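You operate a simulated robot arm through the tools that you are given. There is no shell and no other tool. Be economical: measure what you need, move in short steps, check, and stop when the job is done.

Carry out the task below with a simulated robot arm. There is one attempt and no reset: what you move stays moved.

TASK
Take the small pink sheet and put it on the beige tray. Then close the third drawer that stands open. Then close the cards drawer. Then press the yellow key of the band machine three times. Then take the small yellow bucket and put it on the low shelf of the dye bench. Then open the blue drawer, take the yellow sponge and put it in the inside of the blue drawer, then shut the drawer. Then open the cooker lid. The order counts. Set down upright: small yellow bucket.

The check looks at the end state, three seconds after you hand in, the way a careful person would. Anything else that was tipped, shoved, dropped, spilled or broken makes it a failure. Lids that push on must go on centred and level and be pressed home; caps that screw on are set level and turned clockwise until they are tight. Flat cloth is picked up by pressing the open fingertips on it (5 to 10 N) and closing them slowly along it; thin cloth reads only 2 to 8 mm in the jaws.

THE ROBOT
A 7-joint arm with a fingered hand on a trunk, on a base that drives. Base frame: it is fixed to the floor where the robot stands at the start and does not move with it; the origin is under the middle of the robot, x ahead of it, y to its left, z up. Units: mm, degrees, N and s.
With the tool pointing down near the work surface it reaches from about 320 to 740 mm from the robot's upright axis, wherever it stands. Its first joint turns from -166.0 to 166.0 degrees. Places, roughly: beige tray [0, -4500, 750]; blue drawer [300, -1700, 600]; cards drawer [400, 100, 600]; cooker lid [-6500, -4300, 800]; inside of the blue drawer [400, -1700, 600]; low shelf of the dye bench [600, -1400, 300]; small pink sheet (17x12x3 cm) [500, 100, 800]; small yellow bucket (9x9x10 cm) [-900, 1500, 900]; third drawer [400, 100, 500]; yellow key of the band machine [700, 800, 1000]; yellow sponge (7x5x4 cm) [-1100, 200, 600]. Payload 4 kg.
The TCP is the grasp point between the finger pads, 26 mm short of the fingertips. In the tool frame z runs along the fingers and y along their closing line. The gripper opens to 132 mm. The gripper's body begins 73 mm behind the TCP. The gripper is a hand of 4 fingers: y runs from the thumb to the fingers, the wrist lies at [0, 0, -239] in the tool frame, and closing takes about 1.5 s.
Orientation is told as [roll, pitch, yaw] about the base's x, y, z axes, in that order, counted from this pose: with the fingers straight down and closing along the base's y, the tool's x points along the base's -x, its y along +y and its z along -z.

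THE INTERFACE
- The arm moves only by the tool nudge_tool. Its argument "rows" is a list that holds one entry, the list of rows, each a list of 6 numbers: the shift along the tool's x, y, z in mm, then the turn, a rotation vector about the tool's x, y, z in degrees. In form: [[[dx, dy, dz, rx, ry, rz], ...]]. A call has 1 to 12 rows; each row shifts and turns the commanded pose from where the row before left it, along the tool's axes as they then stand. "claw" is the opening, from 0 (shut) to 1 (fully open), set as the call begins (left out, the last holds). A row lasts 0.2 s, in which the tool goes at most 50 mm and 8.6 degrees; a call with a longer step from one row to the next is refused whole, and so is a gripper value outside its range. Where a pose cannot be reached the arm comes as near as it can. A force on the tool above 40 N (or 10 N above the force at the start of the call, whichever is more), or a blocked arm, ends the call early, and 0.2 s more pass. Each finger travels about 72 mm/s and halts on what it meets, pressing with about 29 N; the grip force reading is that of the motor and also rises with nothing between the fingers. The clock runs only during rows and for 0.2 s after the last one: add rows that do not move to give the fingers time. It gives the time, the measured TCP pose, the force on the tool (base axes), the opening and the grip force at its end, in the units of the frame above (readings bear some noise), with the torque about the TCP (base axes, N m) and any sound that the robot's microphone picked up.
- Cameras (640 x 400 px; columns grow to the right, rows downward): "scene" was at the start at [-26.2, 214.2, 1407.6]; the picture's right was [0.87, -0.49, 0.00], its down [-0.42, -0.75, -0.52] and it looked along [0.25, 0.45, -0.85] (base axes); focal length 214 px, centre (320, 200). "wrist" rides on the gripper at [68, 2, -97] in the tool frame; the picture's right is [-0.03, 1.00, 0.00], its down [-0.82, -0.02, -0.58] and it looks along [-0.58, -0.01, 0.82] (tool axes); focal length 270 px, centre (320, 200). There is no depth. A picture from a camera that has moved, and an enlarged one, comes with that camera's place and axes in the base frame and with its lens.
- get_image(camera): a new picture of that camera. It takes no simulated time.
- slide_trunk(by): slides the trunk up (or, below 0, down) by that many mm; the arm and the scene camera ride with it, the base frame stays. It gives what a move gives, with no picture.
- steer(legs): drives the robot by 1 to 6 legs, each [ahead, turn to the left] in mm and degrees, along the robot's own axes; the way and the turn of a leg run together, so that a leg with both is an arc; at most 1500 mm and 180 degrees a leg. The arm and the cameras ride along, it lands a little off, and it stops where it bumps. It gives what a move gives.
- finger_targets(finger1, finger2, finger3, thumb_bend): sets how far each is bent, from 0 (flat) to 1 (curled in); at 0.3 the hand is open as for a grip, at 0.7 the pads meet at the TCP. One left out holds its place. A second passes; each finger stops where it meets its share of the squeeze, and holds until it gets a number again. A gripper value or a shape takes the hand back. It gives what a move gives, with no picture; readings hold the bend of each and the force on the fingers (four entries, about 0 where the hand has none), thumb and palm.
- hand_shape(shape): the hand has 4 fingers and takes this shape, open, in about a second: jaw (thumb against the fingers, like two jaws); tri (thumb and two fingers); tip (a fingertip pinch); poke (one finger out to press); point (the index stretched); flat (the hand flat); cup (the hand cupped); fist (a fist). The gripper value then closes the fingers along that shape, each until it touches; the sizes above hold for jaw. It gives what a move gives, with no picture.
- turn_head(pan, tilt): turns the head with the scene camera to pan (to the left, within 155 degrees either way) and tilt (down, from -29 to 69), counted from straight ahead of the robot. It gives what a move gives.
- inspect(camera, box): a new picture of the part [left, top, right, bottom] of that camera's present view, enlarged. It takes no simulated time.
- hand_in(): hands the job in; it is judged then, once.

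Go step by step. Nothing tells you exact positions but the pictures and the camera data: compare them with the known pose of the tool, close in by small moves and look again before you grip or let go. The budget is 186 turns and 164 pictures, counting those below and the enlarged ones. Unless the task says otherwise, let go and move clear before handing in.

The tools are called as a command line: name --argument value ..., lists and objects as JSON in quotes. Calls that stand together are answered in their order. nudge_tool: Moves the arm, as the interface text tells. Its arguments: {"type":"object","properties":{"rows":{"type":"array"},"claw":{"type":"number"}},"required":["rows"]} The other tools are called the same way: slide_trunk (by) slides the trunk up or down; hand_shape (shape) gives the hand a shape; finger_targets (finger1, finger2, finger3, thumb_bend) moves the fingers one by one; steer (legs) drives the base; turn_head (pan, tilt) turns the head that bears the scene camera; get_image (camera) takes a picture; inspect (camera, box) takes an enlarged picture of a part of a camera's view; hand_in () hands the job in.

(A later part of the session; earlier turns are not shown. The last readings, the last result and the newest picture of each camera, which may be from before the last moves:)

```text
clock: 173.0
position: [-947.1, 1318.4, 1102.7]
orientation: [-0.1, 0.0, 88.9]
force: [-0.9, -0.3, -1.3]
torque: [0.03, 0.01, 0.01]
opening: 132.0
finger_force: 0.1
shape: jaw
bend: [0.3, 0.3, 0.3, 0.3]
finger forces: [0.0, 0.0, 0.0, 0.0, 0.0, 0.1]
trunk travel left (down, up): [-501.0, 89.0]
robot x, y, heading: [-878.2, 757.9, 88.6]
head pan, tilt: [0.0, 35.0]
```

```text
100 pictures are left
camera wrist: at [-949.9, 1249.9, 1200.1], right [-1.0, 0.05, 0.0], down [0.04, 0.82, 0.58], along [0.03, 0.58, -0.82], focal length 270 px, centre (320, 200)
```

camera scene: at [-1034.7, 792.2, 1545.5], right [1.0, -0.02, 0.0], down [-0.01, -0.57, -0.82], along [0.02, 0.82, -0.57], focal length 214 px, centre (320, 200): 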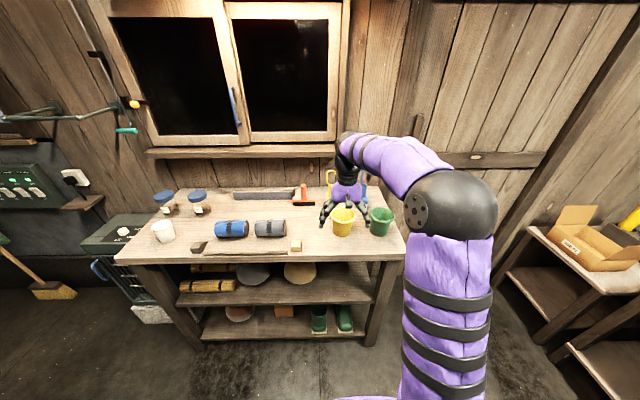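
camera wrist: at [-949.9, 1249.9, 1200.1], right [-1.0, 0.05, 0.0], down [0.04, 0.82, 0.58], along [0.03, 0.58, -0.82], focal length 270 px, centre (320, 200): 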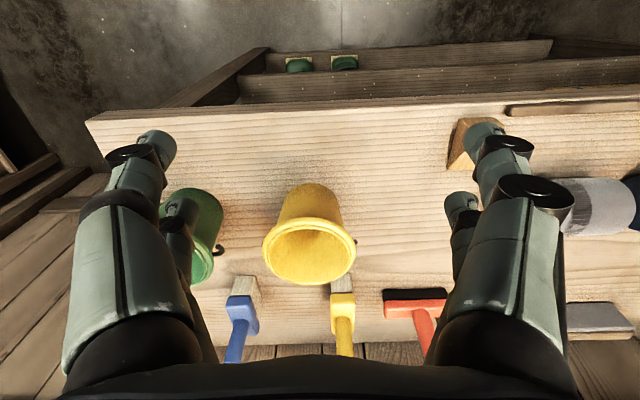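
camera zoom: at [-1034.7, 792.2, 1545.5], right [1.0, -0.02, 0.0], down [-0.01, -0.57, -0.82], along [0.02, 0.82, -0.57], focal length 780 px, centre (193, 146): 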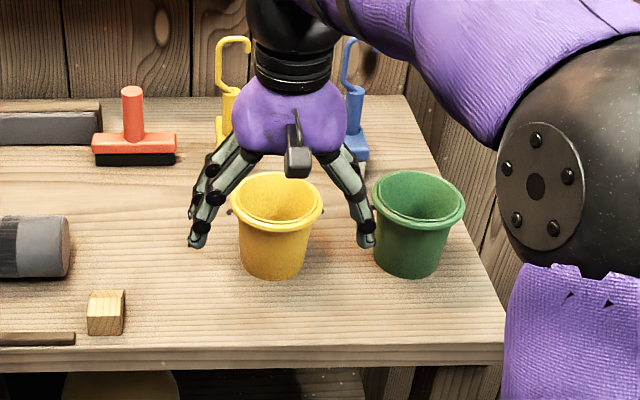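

Depth is ambiguous (rim z 970–1045), so I'll raise the hand 90 mm for a clean vertical baseline.

nudge_tool --rows '[[[0, 0, -45, 0, 0, 0], [0, 0, -45, 0, 0, 0], [0, 0, 0, 0, 0, 0]]]'

get_image --camera "wrist"

```text
clock: 173.8
position: [-947.9, 1317.4, 1192.3]
orientation: [-0.2, 0.0, 88.9]
force: [0.1, -0.4, 0.1]
torque: [0.0, -0.03, -0.02]
opening: 131.8
finger_force: 0.0
shape: jaw
bend: [0.3, 0.3, 0.3, 0.3]
finger forces: [0.0, 0.0, 0.0, 0.0, 0.0, 0.0]
trunk travel left (down, up): [-501.0, 89.0]
robot x, y, heading: [-886.0, 760.5, 88.7]
head pan, tilt: [0.0, 35.0]
```

```text
99 pictures are left
camera wrist: at [-950.5, 1247.8, 1289.6], right [-1.0, 0.04, 0.0], down [0.04, 0.82, 0.58], along [0.03, 0.58, -0.82], focal length 270 px, centre (320, 200)
```

wrist: 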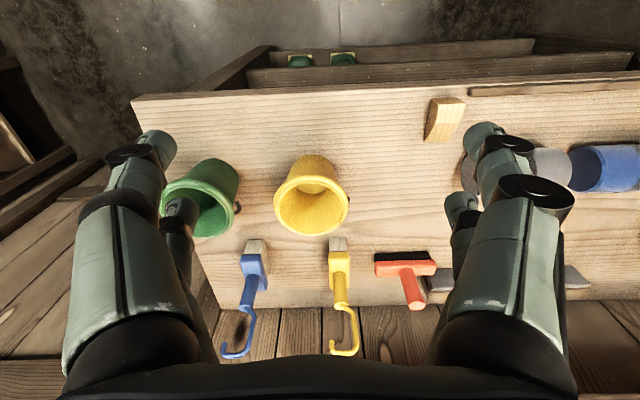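

Clean result: bucket centre (-927,1473), rim z≈980, rim ~103 mm across, bench ≈878. I'll drive 120 closer, tilt the hand 45° so it can later set down on the low shelf, and go to a pre-grasp spot.

steer --legs '[[120, 0]]'

nudge_tool --rows '[[[0, 0, 0, 0, -7.5, 0], [0, 0, 0, 0, -7.5, 0], [0, 0, 0, 0, -7.5, 0], [0, 0, 0, 0, -7.5, 0], [0, 0, 0, 0, -7.5, 0], [0, 0, 0, 0, -7.5, 0], [36, -4.5, 19, 0, 0, 0], [36, -4.5, 19, 0, 0, 0], [36, -4.5, 19, 0, 0, 0], [0, 0, 0, 0, 0, 0]]]'

get_image --camera "wrist"

inspect --camera "scene" --box '[290, 160, 450, 280]'

```text
clock: 175.1
position: [-946.5, 1441.2, 1190.5]
orientation: [-0.1, 0.1, 88.9]
force: [0.6, 0.7, 0.3]
torque: [-0.06, 0.03, 0.02]
opening: 132.0
finger_force: 0.1
shape: jaw
bend: [0.3, 0.3, 0.3, 0.3]
finger forces: [0.0, 0.0, 0.1, 0.1, 0.1, 0.1]
trunk travel left (down, up): [-501.0, 89.0]
robot x, y, heading: [-876.3, 878.1, 89.1]
head pan, tilt: [0.0, 35.0]
```

```text
clock: 177.3
position: [-932.3, 1402.0, 1075.1]
orientation: [0.0, -45.0, 89.0]
force: [-0.1, -0.4, -0.3]
torque: [-0.02, 0.0, 0.0]
opening: 131.8
finger_force: 0.0
shape: jaw
bend: [0.3, 0.3, 0.3, 0.3]
finger forces: [0.1, 0.0, 0.0, 0.0, 0.0, 0.0]
trunk travel left (down, up): [-501.0, 89.0]
robot x, y, heading: [-881.0, 884.4, 88.7]
head pan, tilt: [0.0, 35.0]
```

```text
98 pictures are left
camera wrist: at [-935.8, 1284.4, 1095.7], right [-1.0, 0.04, 0.02], down [0.02, 0.17, 0.99], along [0.03, 0.98, -0.17], focal length 270 px, centre (320, 200)
```

wrist: 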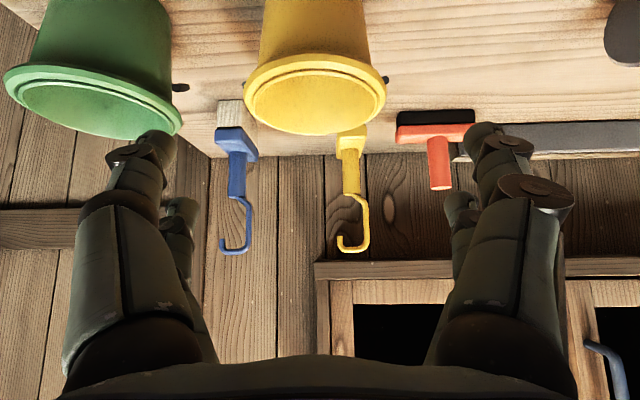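

```text
3.33 times, centred on (370, 220) of scene
camera zoom: at [-1032.4, 915.5, 1545.5], right [1.0, -0.02, 0.0], down [-0.01, -0.57, -0.82], along [0.01, 0.82, -0.57], focal length 715 px, centre (153, 133)
```

zoom: 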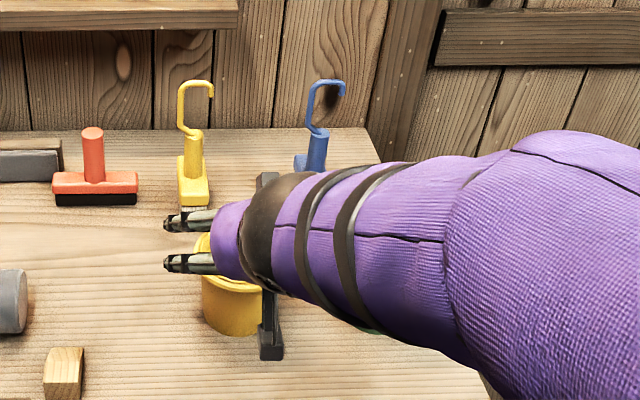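

Bucket rim confirmed at (-928,1466,983). I'll drop 57 mm, then slide along the finger direction around the bucket.

nudge_tool --rows '[[[20, -2, 20, 0, 0, 0], [20, -2, 20, 0, 0, 0], [0, 0, 0, 0, 0, 0], [-1, 0, 20, 0, 0, 0], [-1, 0, 20, 0, 0, 0], [0, 0, 0, 0, 0, 0]]]'

get_image --camera "wrist"

```text
clock: 178.7
position: [-927.1, 1432.1, 990.6]
orientation: [-0.1, -45.0, 89.1]
force: [0.0, 1.1, -0.2]
torque: [0.01, 0.01, 0.02]
opening: 131.5
finger_force: 0.1
shape: jaw
bend: [0.3, 0.3, 0.3, 0.3]
finger forces: [0.1, 0.1, 0.1, 0.0, 0.0, 0.0]
trunk travel left (down, up): [-501.0, 89.0]
robot x, y, heading: [-882.7, 880.7, 89.1]
head pan, tilt: [0.0, 35.0]
```

```text
96 pictures are left
camera wrist: at [-931.5, 1314.9, 1011.8], right [-1.0, 0.04, 0.02], down [0.02, 0.17, 0.99], along [0.03, 0.98, -0.17], focal length 270 px, centre (320, 200)
```

wrist: 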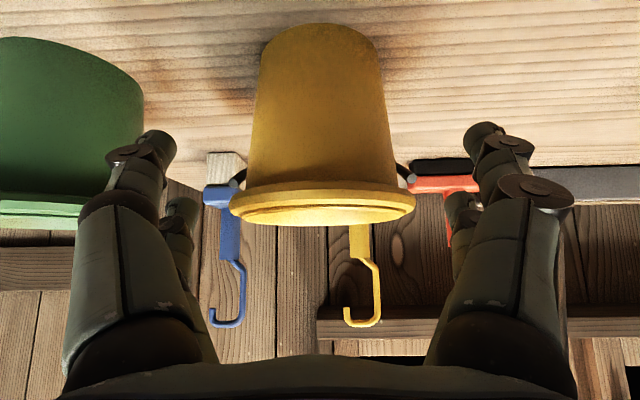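

Centred well. Continue 50 mm in, then close.

nudge_tool --rows '[[[1, 0, 17, 0, 0, 0], [1, 0, 17, 0, 0, 0], [2, 0, 16, 0, 0, 0], [0, 0, 0, 0, 0, 0]]]'

nudge_tool --rows '[[[0, 0, 0, 0, 0, 0], [0, 0, 0, 0, 0, 0], [0, 0, 0, 0, 0, 0], [0, 0, 0, 0, 0, 0], [0, 0, 0, 0, 0, 0], [0, 0, 0, 0, 0, 0]]]' --claw 0.3

get_image --camera "wrist"

```text
clock: 179.7
position: [-927.1, 1467.1, 953.2]
orientation: [0.0, -45.0, 89.0]
force: [-0.4, 0.3, 0.8]
torque: [-0.02, -0.02, 0.03]
opening: 131.9
finger_force: 0.1
shape: jaw
bend: [0.3, 0.3, 0.3, 0.3]
finger forces: [0.1, 0.0, 0.0, 0.0, 0.0, 0.1]
trunk travel left (down, up): [-501.0, 89.0]
robot x, y, heading: [-883.1, 881.7, 89.0]
head pan, tilt: [0.0, 35.0]
```

```text
clock: 181.1
position: [-927.4, 1465.5, 954.3]
orientation: [-0.1, -45.0, 88.9]
force: [0.7, -0.1, 1.3]
torque: [-0.11, -0.04, 0.05]
opening: 65.4
finger_force: 28.5
shape: jaw
bend: [0.73, 0.73, 0.73, 0.7]
finger forces: [26.0, 26.2, 26.1, 0.0, 26.5, 0.0]
trunk travel left (down, up): [-501.0, 89.0]
robot x, y, heading: [-884.1, 884.8, 88.8]
head pan, tilt: [0.0, 35.0]
```

```text
95 pictures are left
camera wrist: at [-931.2, 1348.3, 974.7], right [-1.0, 0.04, 0.02], down [0.02, 0.17, 0.99], along [0.03, 0.98, -0.17], focal length 270 px, centre (320, 200)
```

wrist: 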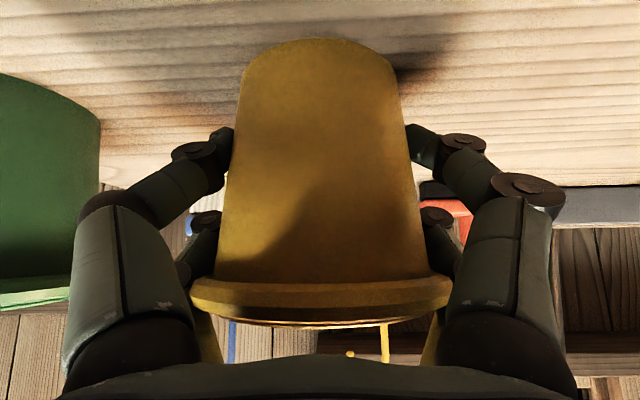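

Gripped at 65 mm. Lift and check.

nudge_tool --rows '[[[-14, 0, -14, 0, 0, 0], [-21, 0, -21, 0, 0, 0], [-28, 0, -28, 0, 0, 0], [-28, 0, -28, 0, 0, 0], [0, 0, 0, 0, 0, 0]]]'

get_image --camera "scene"

```text
clock: 182.3
position: [-929.0, 1465.4, 1083.8]
orientation: [-0.1, -45.0, 89.1]
force: [0.1, -0.1, -0.6]
torque: [-0.01, 0.02, -0.01]
opening: 65.6
finger_force: 28.9
shape: jaw
bend: [0.73, 0.73, 0.73, 0.7]
finger forces: [25.7, 26.2, 25.8, 0.1, 26.2, 0.0]
trunk travel left (down, up): [-501.0, 89.0]
robot x, y, heading: [-880.5, 882.3, 88.9]
head pan, tilt: [0.0, 35.0]
```

```text
94 pictures are left
camera scene: at [-1032.3, 915.3, 1545.5], right [1.0, -0.02, 0.0], down [-0.01, -0.57, -0.82], along [0.01, 0.82, -0.57], focal length 214 px, centre (320, 200)
```

scene: 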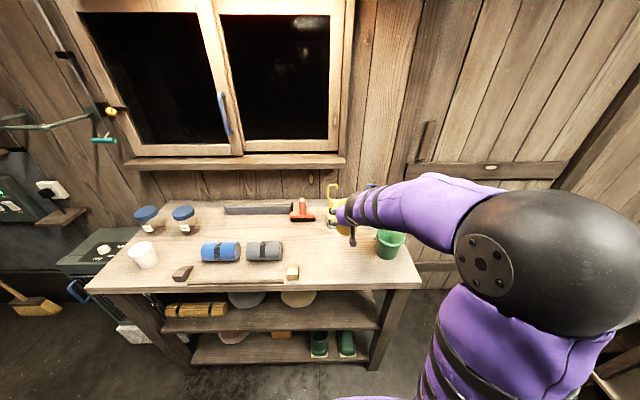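

The bucket is up, green bucket undisturbed. I'll back off and drive to the dye bench at y≈-1400.

steer --legs '[[-130, 0], [0, -89], [400, 0], [0, -90], [1500, 0], [650, 0]]'

turn_head --pan 80 --tilt 35

get_image --camera "scene"

```text
clock: 204.3
position: [-445.2, -1967.7, 1082.6]
orientation: [-0.1, -44.9, -89.9]
force: [0.6, -0.5, -0.6]
torque: [-0.02, 0.0, 0.02]
opening: 65.6
finger_force: 28.9
shape: jaw
bend: [0.73, 0.73, 0.73, 0.7]
finger forces: [25.8, 26.2, 25.8, 0.1, 26.1, 0.1]
trunk travel left (down, up): [-501.0, 89.0]
robot x, y, heading: [-505.7, -1386.3, -89.9]
head pan, tilt: [0.0, 35.0]
```

```text
clock: 205.8
position: [-444.8, -1967.2, 1083.8]
orientation: [-0.1, -45.0, -89.9]
force: [0.3, -0.3, -0.5]
torque: [-0.01, 0.01, -0.01]
opening: 65.4
finger_force: 28.9
shape: jaw
bend: [0.73, 0.73, 0.73, 0.7]
finger forces: [25.8, 26.2, 25.8, 0.0, 26.1, 0.0]
trunk travel left (down, up): [-501.0, 89.0]
robot x, y, heading: [-502.5, -1383.4, -89.7]
head pan, tilt: [80.0, 35.0]
```

```text
93 pictures are left
camera scene: at [-264.9, -1339.2, 1545.5], right [-0.17, -0.98, 0.0], down [-0.56, 0.1, -0.82], along [0.81, -0.14, -0.57], focal length 214 px, centre (320, 200)
```

scene: 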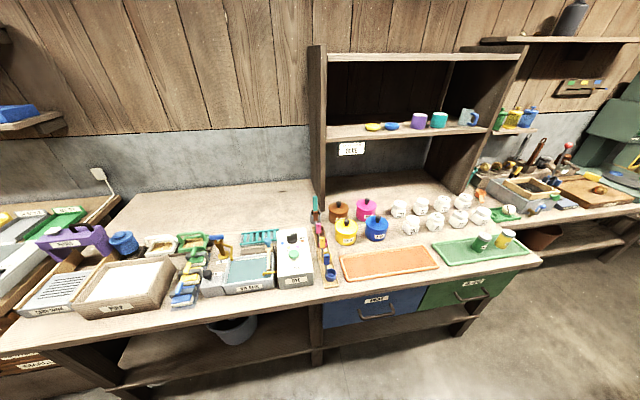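

I see the dye bench with its low shelf, a grey bucket left, and blue/green drawers right. I'll face it at y≈-1290, lower the trunk and look at the shelf.

steer --legs '[[-95, 0], [0, 90]]'

turn_head --pan 10 --tilt 25

slide_trunk --by -400

get_image --camera "scene"

```text
clock: 211.1
position: [77.1, -1242.0, 1083.5]
orientation: [-0.1, -45.0, -0.9]
force: [-0.8, -0.3, -0.4]
torque: [-0.02, -0.01, 0.01]
opening: 65.2
finger_force: 29.3
shape: jaw
bend: [0.73, 0.73, 0.73, 0.7]
finger forces: [25.8, 26.2, 25.8, 0.1, 26.0, 0.0]
trunk travel left (down, up): [-501.0, 89.0]
robot x, y, heading: [-510.2, -1292.0, -1.1]
head pan, tilt: [80.0, 35.0]
```

```text
clock: 212.5
position: [78.9, -1243.8, 1082.7]
orientation: [-0.1, -45.0, -0.9]
force: [-0.6, -0.2, -0.3]
torque: [0.01, 0.01, -0.01]
opening: 65.3
finger_force: 29.2
shape: jaw
bend: [0.73, 0.73, 0.73, 0.7]
finger forces: [25.8, 26.2, 25.8, 0.0, 26.1, 0.1]
trunk travel left (down, up): [-501.0, 89.0]
robot x, y, heading: [-502.1, -1290.1, -0.7]
head pan, tilt: [10.0, 25.0]
```

```text
clock: 216.4
position: [78.4, -1244.7, 683.3]
orientation: [-0.2, -45.0, -0.9]
force: [1.1, 0.7, -1.3]
torque: [0.01, -0.04, 0.0]
opening: 65.2
finger_force: 29.3
shape: jaw
bend: [0.73, 0.73, 0.73, 0.7]
finger forces: [25.8, 26.3, 25.7, 0.0, 26.1, 0.1]
trunk travel left (down, up): [-101.0, 489.0]
robot x, y, heading: [-507.6, -1292.8, -0.8]
head pan, tilt: [10.0, 25.0]
```

```text
92 pictures are left
camera scene: at [-470.7, -1122.4, 1161.3], right [0.16, -0.99, 0.0], down [-0.42, -0.07, -0.91], along [0.89, 0.14, -0.42], focal length 214 px, centre (320, 200)
```

scene: 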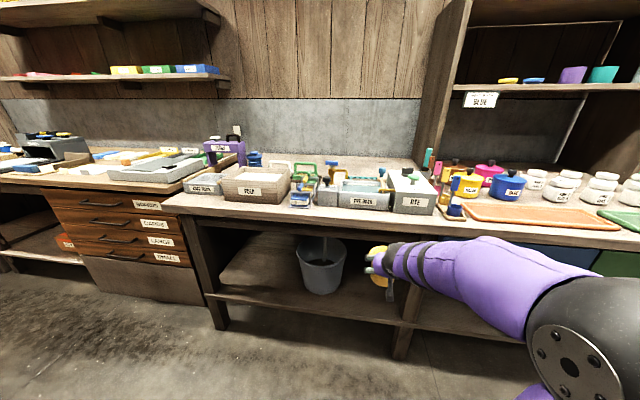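

Bench front is at x≈165, low shelf z≈290 with front ≈205; free spot near (330,-1245) between the grey bucket and the middle leg. I'll lower the hand in front of the bench.

slide_trunk --by -98

nudge_tool --rows '[[[30, 0, 30, 0, 0, 0], [30, 0, 30, 0, 0, 0], [30, 0, 30, 0, 0, 0], [28, 0, 28, 0, 0, 0], [0, 0, 0, 0, 0, 0]]]'

turn_head --pan 5 --tilt 25

get_image --camera "scene"

get_image --camera "wrist"

```text
clock: 217.7
position: [78.5, -1243.5, 584.7]
orientation: [-0.1, -45.1, -0.8]
force: [-0.3, -0.3, -1.8]
torque: [0.05, -0.01, 0.01]
opening: 65.0
finger_force: 29.2
shape: jaw
bend: [0.73, 0.73, 0.73, 0.7]
finger forces: [25.8, 26.2, 25.9, 0.1, 26.1, 0.1]
trunk travel left (down, up): [-3.0, 587.0]
robot x, y, heading: [-506.4, -1291.1, -0.8]
head pan, tilt: [10.0, 25.0]
```

```text
clock: 218.9
position: [78.3, -1242.8, 416.2]
orientation: [-0.1, -45.0, -0.8]
force: [-0.2, -0.3, -0.3]
torque: [0.0, -0.03, -0.01]
opening: 64.9
finger_force: 29.5
shape: jaw
bend: [0.73, 0.73, 0.73, 0.7]
finger forces: [25.6, 26.3, 25.8, 0.0, 26.1, 0.1]
trunk travel left (down, up): [-3.0, 587.0]
robot x, y, heading: [-505.4, -1295.6, -0.9]
head pan, tilt: [10.0, 25.0]
```

```text
clock: 219.5
position: [78.0, -1242.7, 416.9]
orientation: [-0.2, -45.0, -0.9]
force: [0.4, -0.1, -0.7]
torque: [0.02, 0.0, 0.01]
opening: 64.9
finger_force: 29.1
shape: jaw
bend: [0.73, 0.73, 0.73, 0.7]
finger forces: [25.5, 26.3, 25.9, 0.0, 26.2, 0.1]
trunk travel left (down, up): [-3.0, 587.0]
robot x, y, heading: [-505.4, -1295.5, -1.1]
head pan, tilt: [5.0, 25.0]
```

```text
91 pictures are left
camera scene: at [-469.8, -1130.4, 1063.2], right [0.07, -1.0, 0.0], down [-0.42, -0.03, -0.91], along [0.9, 0.06, -0.42], focal length 214 px, centre (320, 200)
```

scene: 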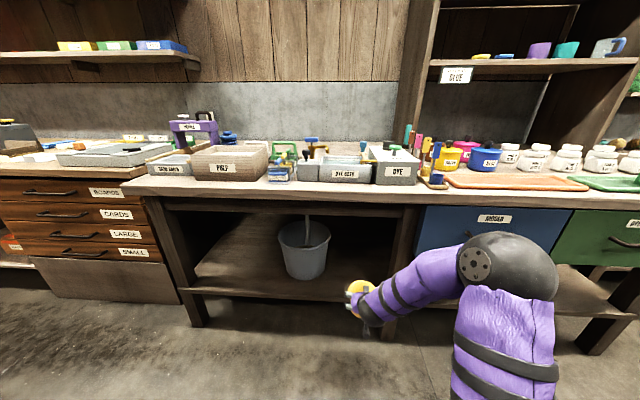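

```text
90 pictures are left
camera wrist: at [-38.6, -1240.0, 437.7], right [0.04, 1.0, 0.02], down [0.17, -0.02, 0.99], along [0.98, -0.03, -0.17], focal length 270 px, centre (320, 200)
```

wrist: 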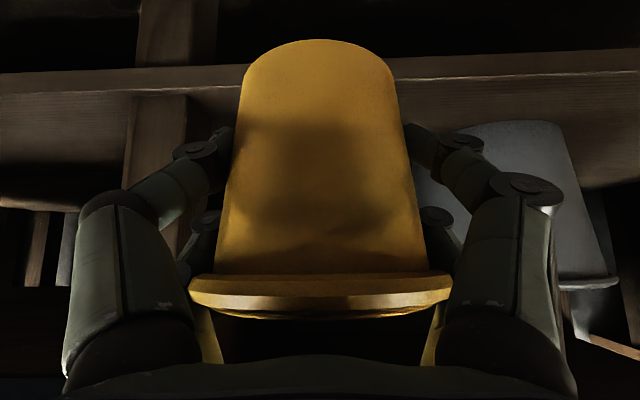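

Shelf top z≈288, clear lane between leg and grey bucket. Extend the hand 200 mm forward at this height.

nudge_tool --rows '[[[-23.6, 0, 23.6, 0, 0, 0], [-23.6, 0, 23.6, 0, 0, 0], [-23.6, 0, 23.6, 0, 0, 0], [-23.6, 0, 23.6, 0, 0, 0], [-23.6, 0, 23.6, 0, 0, 0], [-23.6, 0, 23.6, 0, 0, 0], [0, 0, 0, 0, 0, 0]]]'

get_image --camera "wrist"

get_image --camera "scene"

```text
clock: 221.1
position: [279.3, -1247.7, 417.4]
orientation: [-0.1, -45.1, -0.8]
force: [-0.6, 0.6, -0.1]
torque: [0.03, 0.06, 0.01]
opening: 65.1
finger_force: 29.1
shape: jaw
bend: [0.73, 0.73, 0.73, 0.7]
finger forces: [25.7, 26.4, 25.9, 0.0, 26.0, 0.0]
trunk travel left (down, up): [-3.0, 587.0]
robot x, y, heading: [-506.1, -1293.0, -1.1]
head pan, tilt: [5.0, 25.0]
```

```text
89 pictures are left
camera wrist: at [162.7, -1244.5, 437.8], right [0.04, 1.0, 0.02], down [0.17, -0.02, 0.99], along [0.98, -0.03, -0.17], focal length 270 px, centre (320, 200)
```

wrist: 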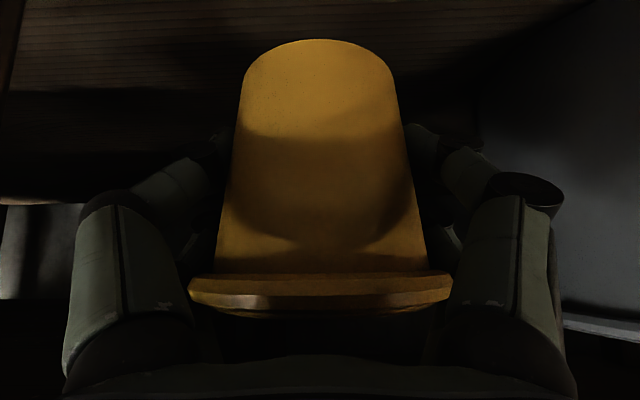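

```text
88 pictures are left
camera scene: at [-469.7, -1130.4, 1063.2], right [0.07, -1.0, 0.0], down [-0.42, -0.03, -0.91], along [0.9, 0.06, -0.42], focal length 214 px, centre (320, 200)
```

scene: 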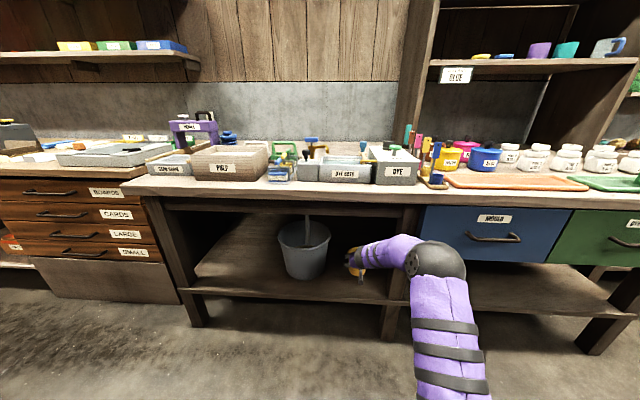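

Good position. Lower toward the shelf, gently at the end.

nudge_tool --rows '[[[14, 0, 14, 0, 0, 0], [11, 0, 11, 0, 0, 0], [3, 0, 3, 0, 0, 0], [2.1, 0, 2.1, 0, 0, 0], [2.1, 0, 2.1, 0, 0, 0], [0, 0, 0, 0, 0, 0]]]'

inspect --camera "scene" --box '[260, 200, 440, 320]'

```text
clock: 222.5
position: [278.1, -1246.7, 372.0]
orientation: [-0.1, -44.9, -1.0]
force: [1.0, 0.1, -0.4]
torque: [-0.01, 0.02, 0.06]
opening: 64.7
finger_force: 29.1
shape: jaw
bend: [0.73, 0.73, 0.73, 0.7]
finger forces: [25.6, 26.5, 25.7, 0.1, 26.0, 0.0]
trunk travel left (down, up): [-3.0, 587.0]
robot x, y, heading: [-502.3, -1294.2, -0.9]
head pan, tilt: [5.0, 25.0]
```

```text
3.33 times, centred on (350, 260) of scene
camera zoom: at [-469.7, -1130.4, 1063.2], right [0.07, -1.0, 0.0], down [-0.42, -0.03, -0.91], along [0.9, 0.06, -0.42], focal length 715 px, centre (220, 0)
```

zoom: 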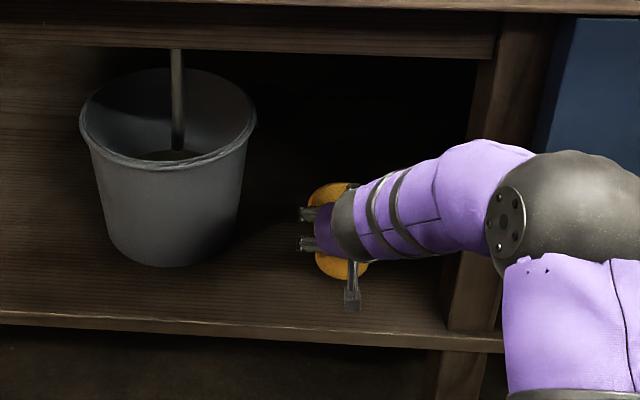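

Still above the shelf, and clear of the grey pail. Lowering in 2–3 mm steps until it touches.

nudge_tool --rows '[[[2.1, 0, 2.1, 0, 0, 0], [2.1, 0, 2.1, 0, 0, 0], [2.1, 0, 2.1, 0, 0, 0], [2.1, 0, 2.1, 0, 0, 0], [1.5, 0, 1.5, 0, 0, 0], [1.5, 0, 1.5, 0, 0, 0], [0, 0, 0, 0, 0, 0]]]'

```text
clock: 224.1
position: [277.2, -1247.5, 356.3]
orientation: [0.0, -45.0, -0.9]
force: [-0.7, 1.1, -0.4]
torque: [-0.02, 0.03, -0.02]
opening: 65.0
finger_force: 29.0
shape: jaw
bend: [0.73, 0.73, 0.73, 0.7]
finger forces: [25.7, 26.3, 25.7, 0.0, 26.1, 0.1]
trunk travel left (down, up): [-3.0, 587.0]
robot x, y, heading: [-505.1, -1296.0, -0.8]
head pan, tilt: [5.0, 25.0]
```

nudge_tool --rows '[[[1.5, 0, 1.5, 0, 0, 0], [1.5, 0, 1.5, 0, 0, 0], [1.5, 0, 1.5, 0, 0, 0], [1.5, 0, 1.5, 0, 0, 0], [1.5, 0, 1.5, 0, 0, 0], [1.5, 0, 1.5, 0, 0, 0], [0, 0, 0, 0, 0, 0]]]'

get_image --camera "wrist"

```text
clock: 225.7
position: [278.1, -1246.9, 342.9]
orientation: [-0.1, -45.0, -0.9]
force: [-1.2, 0.5, -1.1]
torque: [0.0, 0.0, 0.02]
opening: 65.1
finger_force: 29.3
shape: jaw
bend: [0.73, 0.73, 0.73, 0.7]
finger forces: [25.7, 26.3, 25.7, 0.1, 26.0, 0.0]
trunk travel left (down, up): [-3.0, 587.0]
robot x, y, heading: [-504.0, -1291.9, -0.7]
head pan, tilt: [5.0, 25.0]
```

```text
86 pictures are left
camera wrist: at [161.8, -1244.0, 363.7], right [0.04, 1.0, 0.02], down [0.17, -0.02, 0.99], along [0.98, -0.03, -0.17], focal length 270 px, centre (320, 200)
```

wrist: 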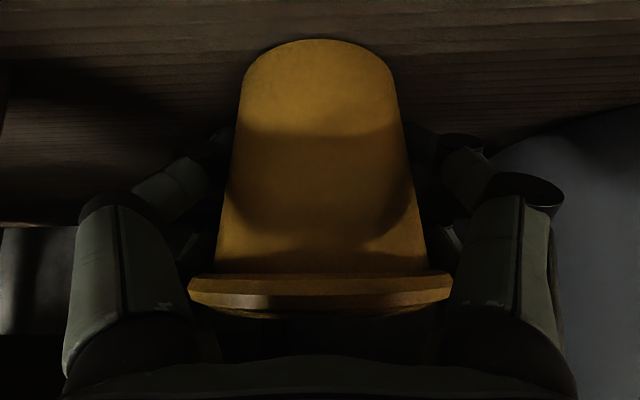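

nudge_tool --rows '[[[1.5, 0, 1.5, 0, 0, 0], [1.5, 0, 1.5, 0, 0, 0], [1.5, 0, 1.5, 0, 0, 0], [1.5, 0, 1.5, 0, 0, 0], [1.5, 0, 1.5, 0, 0, 0], [1.5, 0, 1.5, 0, 0, 0], [1.5, 0, 1.5, 0, 0, 0], [1.5, 0, 1.5, 0, 0, 0], [0, 0, 0, 0, 0, 0]]]'

```text
clock: 227.5
position: [282.7, -1246.9, 338.3]
orientation: [-0.1, -45.9, -0.9]
force: [-1.0, 0.6, 15.6]
torque: [-0.03, 0.49, -0.02]
opening: 65.0
finger_force: 28.7
shape: jaw
bend: [0.73, 0.73, 0.73, 0.7]
finger forces: [31.5, 29.5, 29.8, 0.0, 31.7, 0.1]
trunk travel left (down, up): [-3.0, 587.0]
robot x, y, heading: [-507.8, -1291.9, -0.9]
head pan, tilt: [5.0, 25.0]
stopped in row 8: the force on the tool passed its limit at 42 N (the readings are from after the stop); the commanded pose is now the measured one
```

It stands on the shelf. Ease up 2 mm and open partway.

nudge_tool --rows '[[[-1.5, 0, -1.5, 0, 0, 0], [0, 0, 0, 0, 0, 0]]]'

nudge_tool --rows '[[[0, 0, 0, 0, 0, 0], [0, 0, 0, 0, 0, 0], [0, 0, 0, 0, 0, 0], [0, 0, 0, 0, 0, 0]]]' --claw 0.78

get_image --camera "wrist"

```text
clock: 228.1
position: [279.5, -1246.3, 338.4]
orientation: [-0.2, -45.7, -0.9]
force: [4.8, 1.5, 18.7]
torque: [-0.03, 0.26, 0.01]
opening: 64.9
finger_force: 28.7
shape: jaw
bend: [0.73, 0.73, 0.73, 0.7]
finger forces: [30.5, 29.7, 29.6, 0.1, 30.7, 0.1]
trunk travel left (down, up): [-3.0, 587.0]
robot x, y, heading: [-505.0, -1290.9, -0.6]
head pan, tilt: [5.0, 25.0]
```

```text
clock: 229.1
position: [279.0, -1247.6, 334.8]
orientation: [-0.1, -45.4, -0.9]
force: [0.0, 0.3, 0.0]
torque: [0.01, 0.0, 0.01]
opening: 102.5
finger_force: 0.0
shape: jaw
bend: [0.61, 0.61, 0.61, 0.47]
finger forces: [0.0, 0.0, 0.0, 0.1, 0.1, 0.0]
trunk travel left (down, up): [-3.0, 587.0]
robot x, y, heading: [-506.0, -1296.1, -1.2]
head pan, tilt: [5.0, 25.0]
```

```text
85 pictures are left
camera wrist: at [163.1, -1244.1, 354.5], right [0.04, 1.0, 0.02], down [0.16, -0.02, 0.99], along [0.99, -0.03, -0.16], focal length 270 px, centre (320, 200)
```

wrist: 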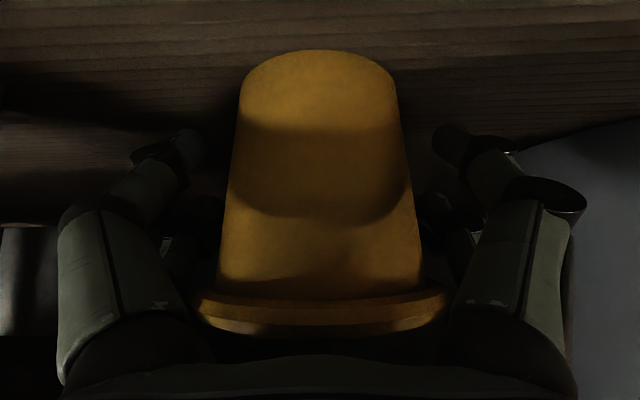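

Released; bucket stands upright. I'll withdraw straight back, horizontally.

nudge_tool --rows '[[[10.6, 0, -10.6, 0, 0, 0], [14, 0, -14, 0, 0, 0], [23.6, 0, -23.6, 0, 0, 0], [23.6, 0, -23.6, 0, 0, 0], [30, 0, -30, 0, 0, 0], [30, 0, -30, 0, 0, 0], [0, 0, 0, 0, 0, 0]]]' --claw 0.85

inspect --camera "scene" --box '[260, 200, 440, 320]'

get_image --camera "wrist"

```text
clock: 230.7
position: [94.8, -1242.6, 337.7]
orientation: [-0.2, -45.6, -0.9]
force: [0.0, 0.4, 0.3]
torque: [0.03, 0.0, 0.02]
opening: 112.1
finger_force: 0.1
shape: jaw
bend: [0.54, 0.54, 0.54, 0.38]
finger forces: [0.0, 0.0, 0.0, 0.0, 0.1, 0.0]
trunk travel left (down, up): [-3.0, 587.0]
robot x, y, heading: [-506.1, -1290.0, -0.8]
head pan, tilt: [5.0, 25.0]
```

```text
3.33 times, centred on (350, 260) of scene
camera zoom: at [-469.8, -1130.4, 1063.2], right [0.07, -1.0, 0.0], down [-0.42, -0.03, -0.91], along [0.9, 0.06, -0.42], focal length 715 px, centre (220, 0)
```

zoom: 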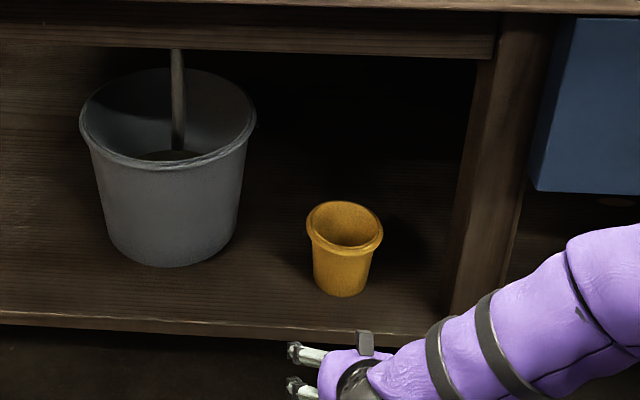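

```text
83 pictures are left
camera wrist: at [-22.4, -1240.3, 356.8], right [0.04, 1.0, 0.02], down [0.16, -0.02, 0.99], along [0.99, -0.03, -0.16], focal length 270 px, centre (320, 200)
```

wrist: 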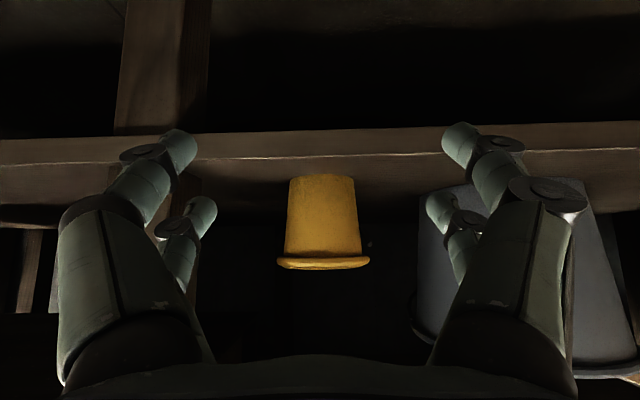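

The bucket stands upright on the low shelf. Next, the blue drawer: centre about y=-1640, handle z≈665. I'll raise the trunk a bit and reposition.

slide_trunk --by 200

steer --legs '[[0, -89], [400, 0], [0, 90]]'

nudge_tool --rows '[[[0, 0, 0, 0, -7.5, 0], [0, 0, 0, 0, -7.5, 0], [0, 0, 0, 0, -7.5, 0], [0, 0, 0, 0, -7.5, 0], [0, 0, 0, 0, -7.5, 0], [0, 0, 0, 0, -7.0, 0], [0, 0, 0, 0, 0, 0]]]'

get_image --camera "scene"

```text
clock: 232.9
position: [93.6, -1243.3, 536.9]
orientation: [-0.3, -45.5, -0.9]
force: [0.1, -0.5, -0.6]
torque: [0.01, -0.03, -0.01]
opening: 112.1
finger_force: 0.0
shape: jaw
bend: [0.54, 0.54, 0.54, 0.38]
finger forces: [0.0, 0.0, 0.1, 0.0, 0.0, 0.0]
trunk travel left (down, up): [-203.0, 387.0]
robot x, y, heading: [-501.0, -1293.6, -1.0]
head pan, tilt: [5.0, 25.0]
```

```text
clock: 243.8
position: [98.3, -1622.9, 537.1]
orientation: [-0.2, -45.5, 1.0]
force: [-0.1, -0.3, 0.3]
torque: [0.0, 0.01, -0.01]
opening: 111.9
finger_force: 0.0
shape: jaw
bend: [0.54, 0.54, 0.54, 0.38]
finger forces: [0.1, 0.0, 0.0, 0.1, 0.0, 0.1]
trunk travel left (down, up): [-203.0, 387.0]
robot x, y, heading: [-496.7, -1690.0, 1.1]
head pan, tilt: [5.0, 25.0]
```

```text
clock: 245.3
position: [88.5, -1608.0, 613.2]
orientation: [-0.9, -71.1, 1.4]
force: [-0.4, -0.3, 0.2]
torque: [0.01, -0.01, 0.01]
opening: 112.1
finger_force: 0.1
shape: jaw
bend: [0.54, 0.54, 0.54, 0.38]
finger forces: [0.1, 0.0, 0.0, 0.0, 0.0, 0.1]
out of reach, approached as far as the arm can: row 3, 4, 5, 6
trunk travel left (down, up): [-203.0, 387.0]
robot x, y, heading: [-498.8, -1689.9, 1.0]
head pan, tilt: [5.0, 25.0]
```

```text
82 pictures are left
camera scene: at [-469.0, -1527.9, 1263.2], right [0.1, -0.99, 0.0], down [-0.42, -0.04, -0.91], along [0.9, 0.09, -0.42], focal length 214 px, centre (320, 200)
```

scene: 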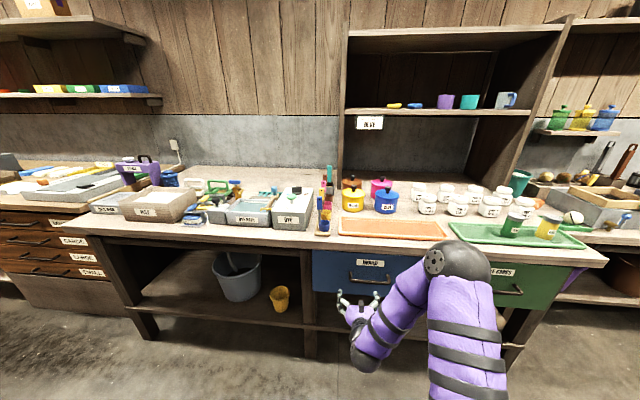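

The arm can't level the hand with the shoulder this high. Lower the trunk 190 and redo levelling.

slide_trunk --by -190

nudge_tool --rows '[[[-45, 0, 15, 0, 0, 0], [-45, 0, 15, 0, 0, 0], [0, 0, 0, 0, -6, 0], [-40, 0, 0, 0, -6, 0], [-40, 0, 0, 0, -6.5, 0], [0, 0, 0, 0, 0, 0]]]'

get_image --camera "scene"

```text
clock: 247.4
position: [87.4, -1608.6, 421.0]
orientation: [-1.0, -71.0, 1.4]
force: [-0.5, -0.4, 0.1]
torque: [0.01, -0.04, 0.02]
opening: 112.0
finger_force: 0.0
shape: jaw
bend: [0.54, 0.54, 0.54, 0.38]
finger forces: [0.0, 0.1, 0.0, 0.0, 0.0, 0.0]
trunk travel left (down, up): [-13.0, 577.0]
robot x, y, heading: [-496.9, -1689.9, 1.0]
head pan, tilt: [5.0, 25.0]
```

```text
clock: 248.5
position: [148.2, -1608.3, 523.8]
orientation: [0.0, -79.2, 0.5]
force: [-0.1, 1.7, -16.9]
torque: [0.16, 0.36, 0.17]
opening: 112.2
finger_force: 0.0
shape: jaw
bend: [0.54, 0.53, 0.55, 0.38]
finger forces: [0.1, 6.9, 9.9, 0.0, 0.0, 0.0]
out of reach, approached as far as the arm can: row 4, 5
trunk travel left (down, up): [-13.0, 577.0]
robot x, y, heading: [-496.6, -1689.6, 1.2]
head pan, tilt: [5.0, 25.0]
stopped in row 5: the force on the tool passed its limit at 80 N (the readings are from after the stop); the commanded pose is now the measured one
```

```text
81 pictures are left
camera scene: at [-467.9, -1527.9, 1073.0], right [0.1, -0.99, 0.0], down [-0.42, -0.04, -0.91], along [0.9, 0.09, -0.42], focal length 214 px, centre (320, 200)
```

scene: 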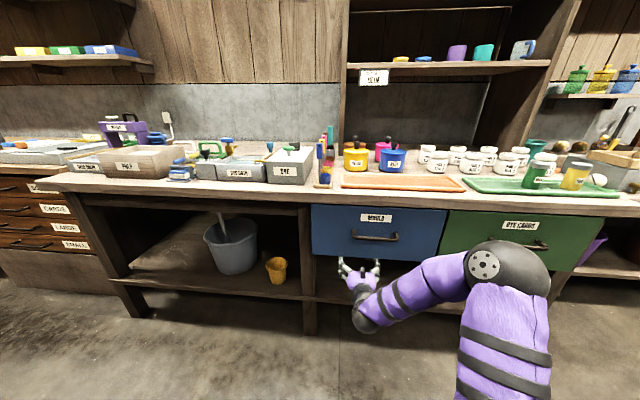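

The fingers touched the drawer's underside while rising. I'll drop a bit, then back well away before going up.

nudge_tool --rows '[[[20, 0, 4, 0, 0, 0], [8, 0, -39, 0, 0, 0], [8, 0, -39, 0, 0, 0], [8, 0, -39, 0, 0, 0], [0, 0, 0, 0, 0, 0]]]'

inspect --camera "scene" --box '[280, 180, 480, 300]'

```text
clock: 249.7
position: [55.5, -1597.8, 515.9]
orientation: [-0.3, -79.9, 0.7]
force: [-0.3, 0.4, 0.2]
torque: [0.03, 0.01, -0.02]
opening: 112.1
finger_force: 0.0
shape: jaw
bend: [0.54, 0.54, 0.54, 0.38]
finger forces: [0.0, 0.0, 0.0, 0.1, 0.0, 0.0]
out of reach, approached as far as the arm can: row 1, 4
trunk travel left (down, up): [-13.0, 577.0]
robot x, y, heading: [-500.8, -1689.4, 1.0]
head pan, tilt: [5.0, 25.0]
```

```text
3.20 times, centred on (380, 240) of scene
camera zoom: at [-469.1, -1528.0, 1073.2], right [0.1, -0.99, 0.0], down [-0.42, -0.04, -0.91], along [0.9, 0.09, -0.42], focal length 686 px, centre (128, 72)
```

zoom: 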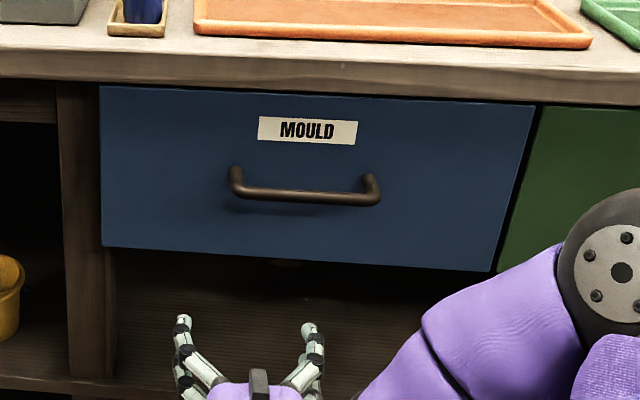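

The drawer (label MOULD) is undisturbed and shut; handle bar at about (181,-1662,634), spanning 166 mm in y. I'll raise via trunk and roll the hand 90° so it can pinch the bar vertically.

slide_trunk --by 118

nudge_tool --rows '[[[0, 0, 0, 0, 0, 8.2], [0, 0, 0, 0, 0, 8.2], [0, 0, 0, 0, 0, 8.2], [0, 0, 0, 0, 0, 8.2], [0, 0, 0, 0, 0, 8.2], [0, 0, 0, 0, 0, 8.2], [0, 0, 0, 0, 0, 8.2], [0, 0, 0, 0, 0, 8.2], [0, 0, 0, 0, 0, 8.2], [0, 0, 0, 0, 0, 8.2], [0, 0, 0, 0, 0, 8]]]' --claw 0.6

get_image --camera "wrist"

get_image --camera "scene"

```text
clock: 251.2
position: [55.5, -1597.0, 633.4]
orientation: [-0.2, -79.8, 0.8]
force: [0.1, 0.6, 0.5]
torque: [-0.02, 0.01, -0.02]
opening: 112.2
finger_force: 0.0
shape: jaw
bend: [0.54, 0.54, 0.54, 0.38]
finger forces: [0.0, 0.0, 0.0, 0.0, 0.0, 0.1]
trunk travel left (down, up): [-131.0, 459.0]
robot x, y, heading: [-494.0, -1692.0, 0.8]
head pan, tilt: [5.0, 25.0]
```

```text
clock: 253.6
position: [56.1, -1597.0, 632.8]
orientation: [80.0, 0.2, -89.6]
force: [0.1, 0.0, -0.4]
torque: [0.01, -0.02, 0.01]
opening: 79.7
finger_force: 0.1
shape: jaw
bend: [0.71, 0.71, 0.71, 0.7]
finger forces: [0.0, 0.1, 0.1, 0.1, 0.0, 0.0]
trunk travel left (down, up): [-131.0, 459.0]
robot x, y, heading: [-497.3, -1689.4, 1.0]
head pan, tilt: [5.0, 25.0]
```

```text
79 pictures are left
camera wrist: at [-39.0, -1530.7, 652.1], right [0.17, -0.03, 0.98], down [-0.56, -0.82, 0.08], along [0.81, -0.57, -0.16], focal length 270 px, centre (320, 200)
```

wrist: 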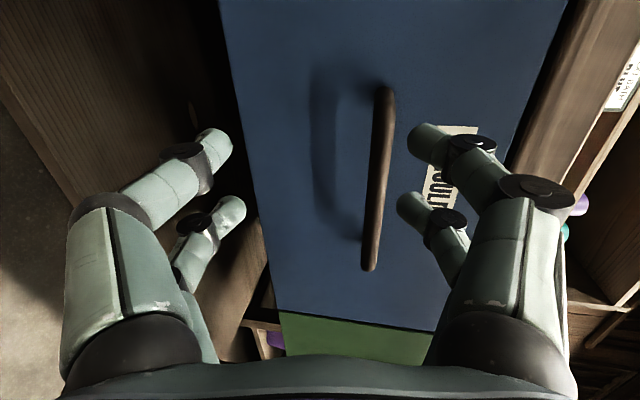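

```text
78 pictures are left
camera scene: at [-469.1, -1527.9, 1191.2], right [0.1, -0.99, 0.0], down [-0.42, -0.04, -0.91], along [0.9, 0.09, -0.42], focal length 214 px, centre (320, 200)
```

scene: 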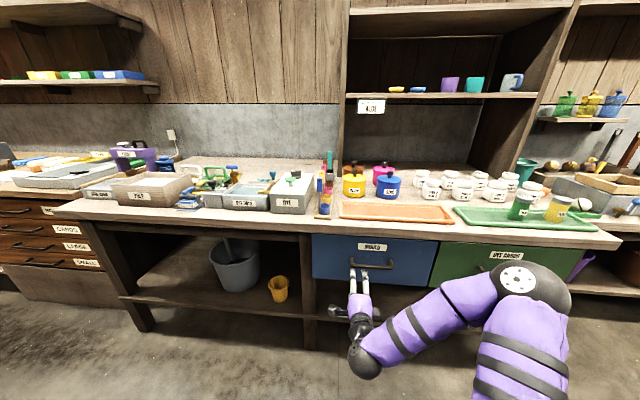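

The bar is nicely framed; it's at z≈660. I'll shift right and up, stay short, and look again.

nudge_tool --rows '[[[-25, 16, 10, 0, 0, 0], [-25, 16, 10, 0, 0, 0], [-25, 17, 10, 0, 0, 0], [0, 0, 25, 0, 0, 0], [0, 0, 0, 0, 0, 0]]]'

get_image --camera "wrist"

```text
clock: 254.8
position: [107.4, -1665.0, 671.7]
orientation: [79.8, 0.0, -89.5]
force: [0.7, 0.2, -0.5]
torque: [0.02, 0.0, 0.01]
opening: 79.6
finger_force: 0.0
shape: jaw
bend: [0.71, 0.71, 0.71, 0.7]
finger forces: [0.0, 0.1, 0.1, 0.1, 0.1, 0.0]
out of reach, approached as far as the arm can: row 2, 4
trunk travel left (down, up): [-131.0, 459.0]
robot x, y, heading: [-496.4, -1694.6, 1.4]
head pan, tilt: [5.0, 25.0]
```

```text
77 pictures are left
camera wrist: at [13.0, -1598.5, 691.0], right [0.18, -0.02, 0.98], down [-0.56, -0.82, 0.08], along [0.81, -0.57, -0.16], focal length 270 px, centre (320, 200)
```

wrist: 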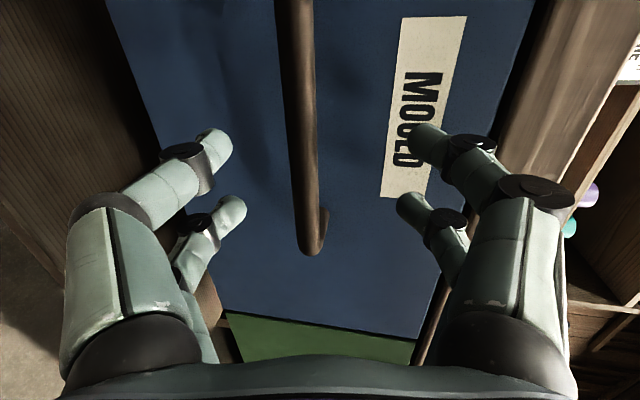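

The bar lies between the fingers at z≈650. The arm is near its limit here, so I'll creep forward with the base 45 mm and look.

steer --legs '[[45, 0]]'

get_image --camera "wrist"

inspect --camera "scene" --box '[300, 220, 460, 320]'

```text
clock: 255.7
position: [133.5, -1662.5, 671.6]
orientation: [79.7, 0.1, -89.2]
force: [-9.5, -1.6, -1.0]
torque: [0.04, -0.35, -0.11]
opening: 77.2
finger_force: 0.1
shape: jaw
bend: [0.72, 0.73, 0.71, 0.7]
finger forces: [3.3, 6.7, 0.1, 0.0, 0.1, 0.0]
trunk travel left (down, up): [-131.0, 459.0]
robot x, y, heading: [-468.1, -1691.3, 0.8]
head pan, tilt: [5.0, 25.0]
stopped in leg 1: the force on the tool passed its limit at 71 N (the readings are from after the stop); the commanded pose is now the measured one
```

```text
76 pictures are left
camera wrist: at [38.8, -1596.4, 690.5], right [0.18, -0.02, 0.98], down [-0.56, -0.82, 0.08], along [0.81, -0.57, -0.16], focal length 270 px, centre (320, 200)
```

wrist: 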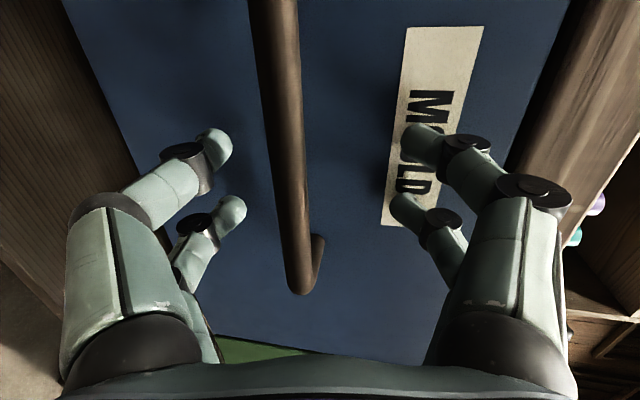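

```text
4.00 times, centred on (380, 270) of scene
camera zoom: at [-440.3, -1527.6, 1191.2], right [0.1, -0.99, 0.0], down [-0.42, -0.04, -0.91], along [0.9, 0.09, -0.42], focal length 858 px, centre (80, -80)
```

zoom: 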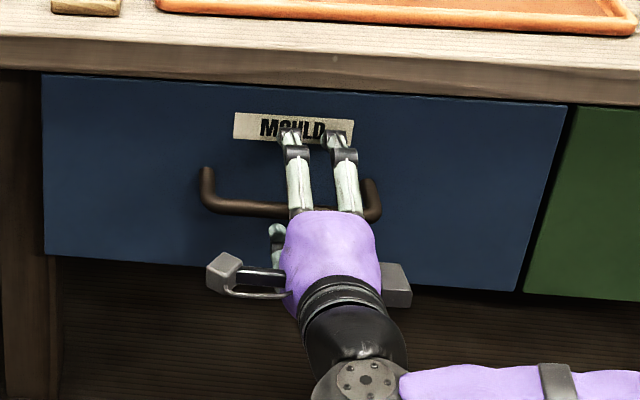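

Fingertips touch the drawer face and straddle the bar. Ease back 4 mm and close on the bar.

nudge_tool --rows '[[[0, -5, -5, 0, 0, 0], [0, 0, 0, 0, 0, 0]]]'

nudge_tool --rows '[[[0, 0, 0, 0, 0, 0], [0, 0, 0, 0, 0, 0], [0, 0, 0, 0, 0, 0], [0, 0, 0, 0, 0, 0], [0, 0, 0, 0, 0, 0], [0, 0, 0, 0, 0, 0]]]' --claw 0

get_image --camera "wrist"

```text
clock: 256.3
position: [134.7, -1662.6, 670.7]
orientation: [79.7, 0.0, -89.2]
force: [-14.7, -2.3, -1.8]
torque: [0.06, -0.54, -0.16]
opening: 77.2
finger_force: 0.0
shape: jaw
bend: [0.73, 0.73, 0.71, 0.7]
finger forces: [5.3, 8.9, 0.0, 0.0, 0.1, 0.0]
out of reach, approached as far as the arm can: row 1
trunk travel left (down, up): [-131.0, 459.0]
robot x, y, heading: [-467.9, -1692.2, 0.8]
head pan, tilt: [5.0, 25.0]
```

```text
clock: 257.5
position: [133.5, -1662.6, 660.9]
orientation: [78.3, 0.0, -89.1]
force: [0.2, 1.5, -19.9]
torque: [-0.28, -0.12, 0.07]
opening: 0.2
finger_force: 29.3
shape: jaw
bend: [0.78, 0.77, 0.65, 0.66]
finger forces: [0.0, 0.0, 1.8, 0.1, 13.0, 0.1]
trunk travel left (down, up): [-131.0, 459.0]
robot x, y, heading: [-473.0, -1687.0, 0.8]
head pan, tilt: [5.0, 25.0]
stopped in row 6: the force on the tool passed its limit at 41 N (the readings are from after the stop); the commanded pose is now the measured one
```

```text
74 pictures are left
camera wrist: at [39.0, -1596.9, 683.3], right [0.2, -0.02, 0.98], down [-0.56, -0.82, 0.1], along [0.8, -0.57, -0.18], focal length 270 px, centre (320, 200)
```

wrist: 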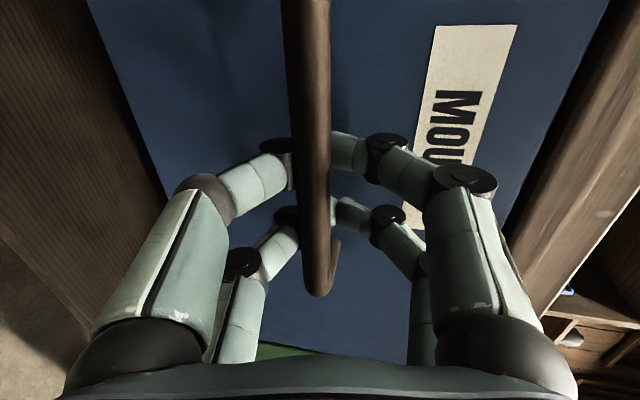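

The fingers hook behind the bar. I'll pull by backing up 60 mm.

steer --legs '[[-60, 0]]'

get_image --camera "scene"

```text
clock: 258.5
position: [75.9, -1663.8, 661.6]
orientation: [78.5, -0.1, -89.2]
force: [1.6, 7.5, -30.3]
torque: [-0.27, -0.11, 0.03]
opening: 0.1
finger_force: 28.8
shape: jaw
bend: [0.78, 0.77, 0.65, 0.65]
finger forces: [0.0, 0.0, 4.2, 0.1, 18.7, 0.0]
trunk travel left (down, up): [-131.0, 459.0]
robot x, y, heading: [-530.3, -1691.8, 0.7]
head pan, tilt: [5.0, 25.0]
```

```text
73 pictures are left
camera scene: at [-497.3, -1527.9, 1191.0], right [0.1, -0.99, 0.0], down [-0.42, -0.04, -0.91], along [0.9, 0.09, -0.42], focal length 214 px, centre (320, 200)
```

scene: 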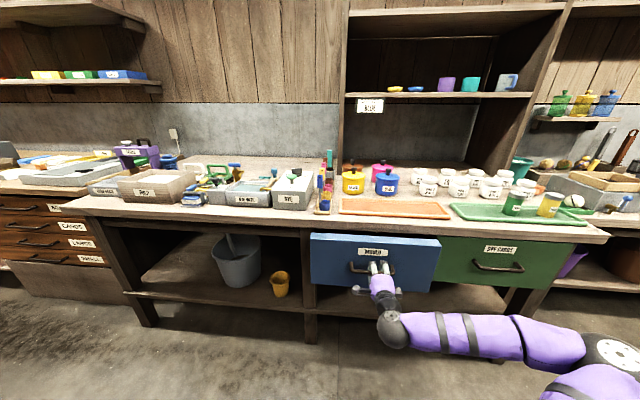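

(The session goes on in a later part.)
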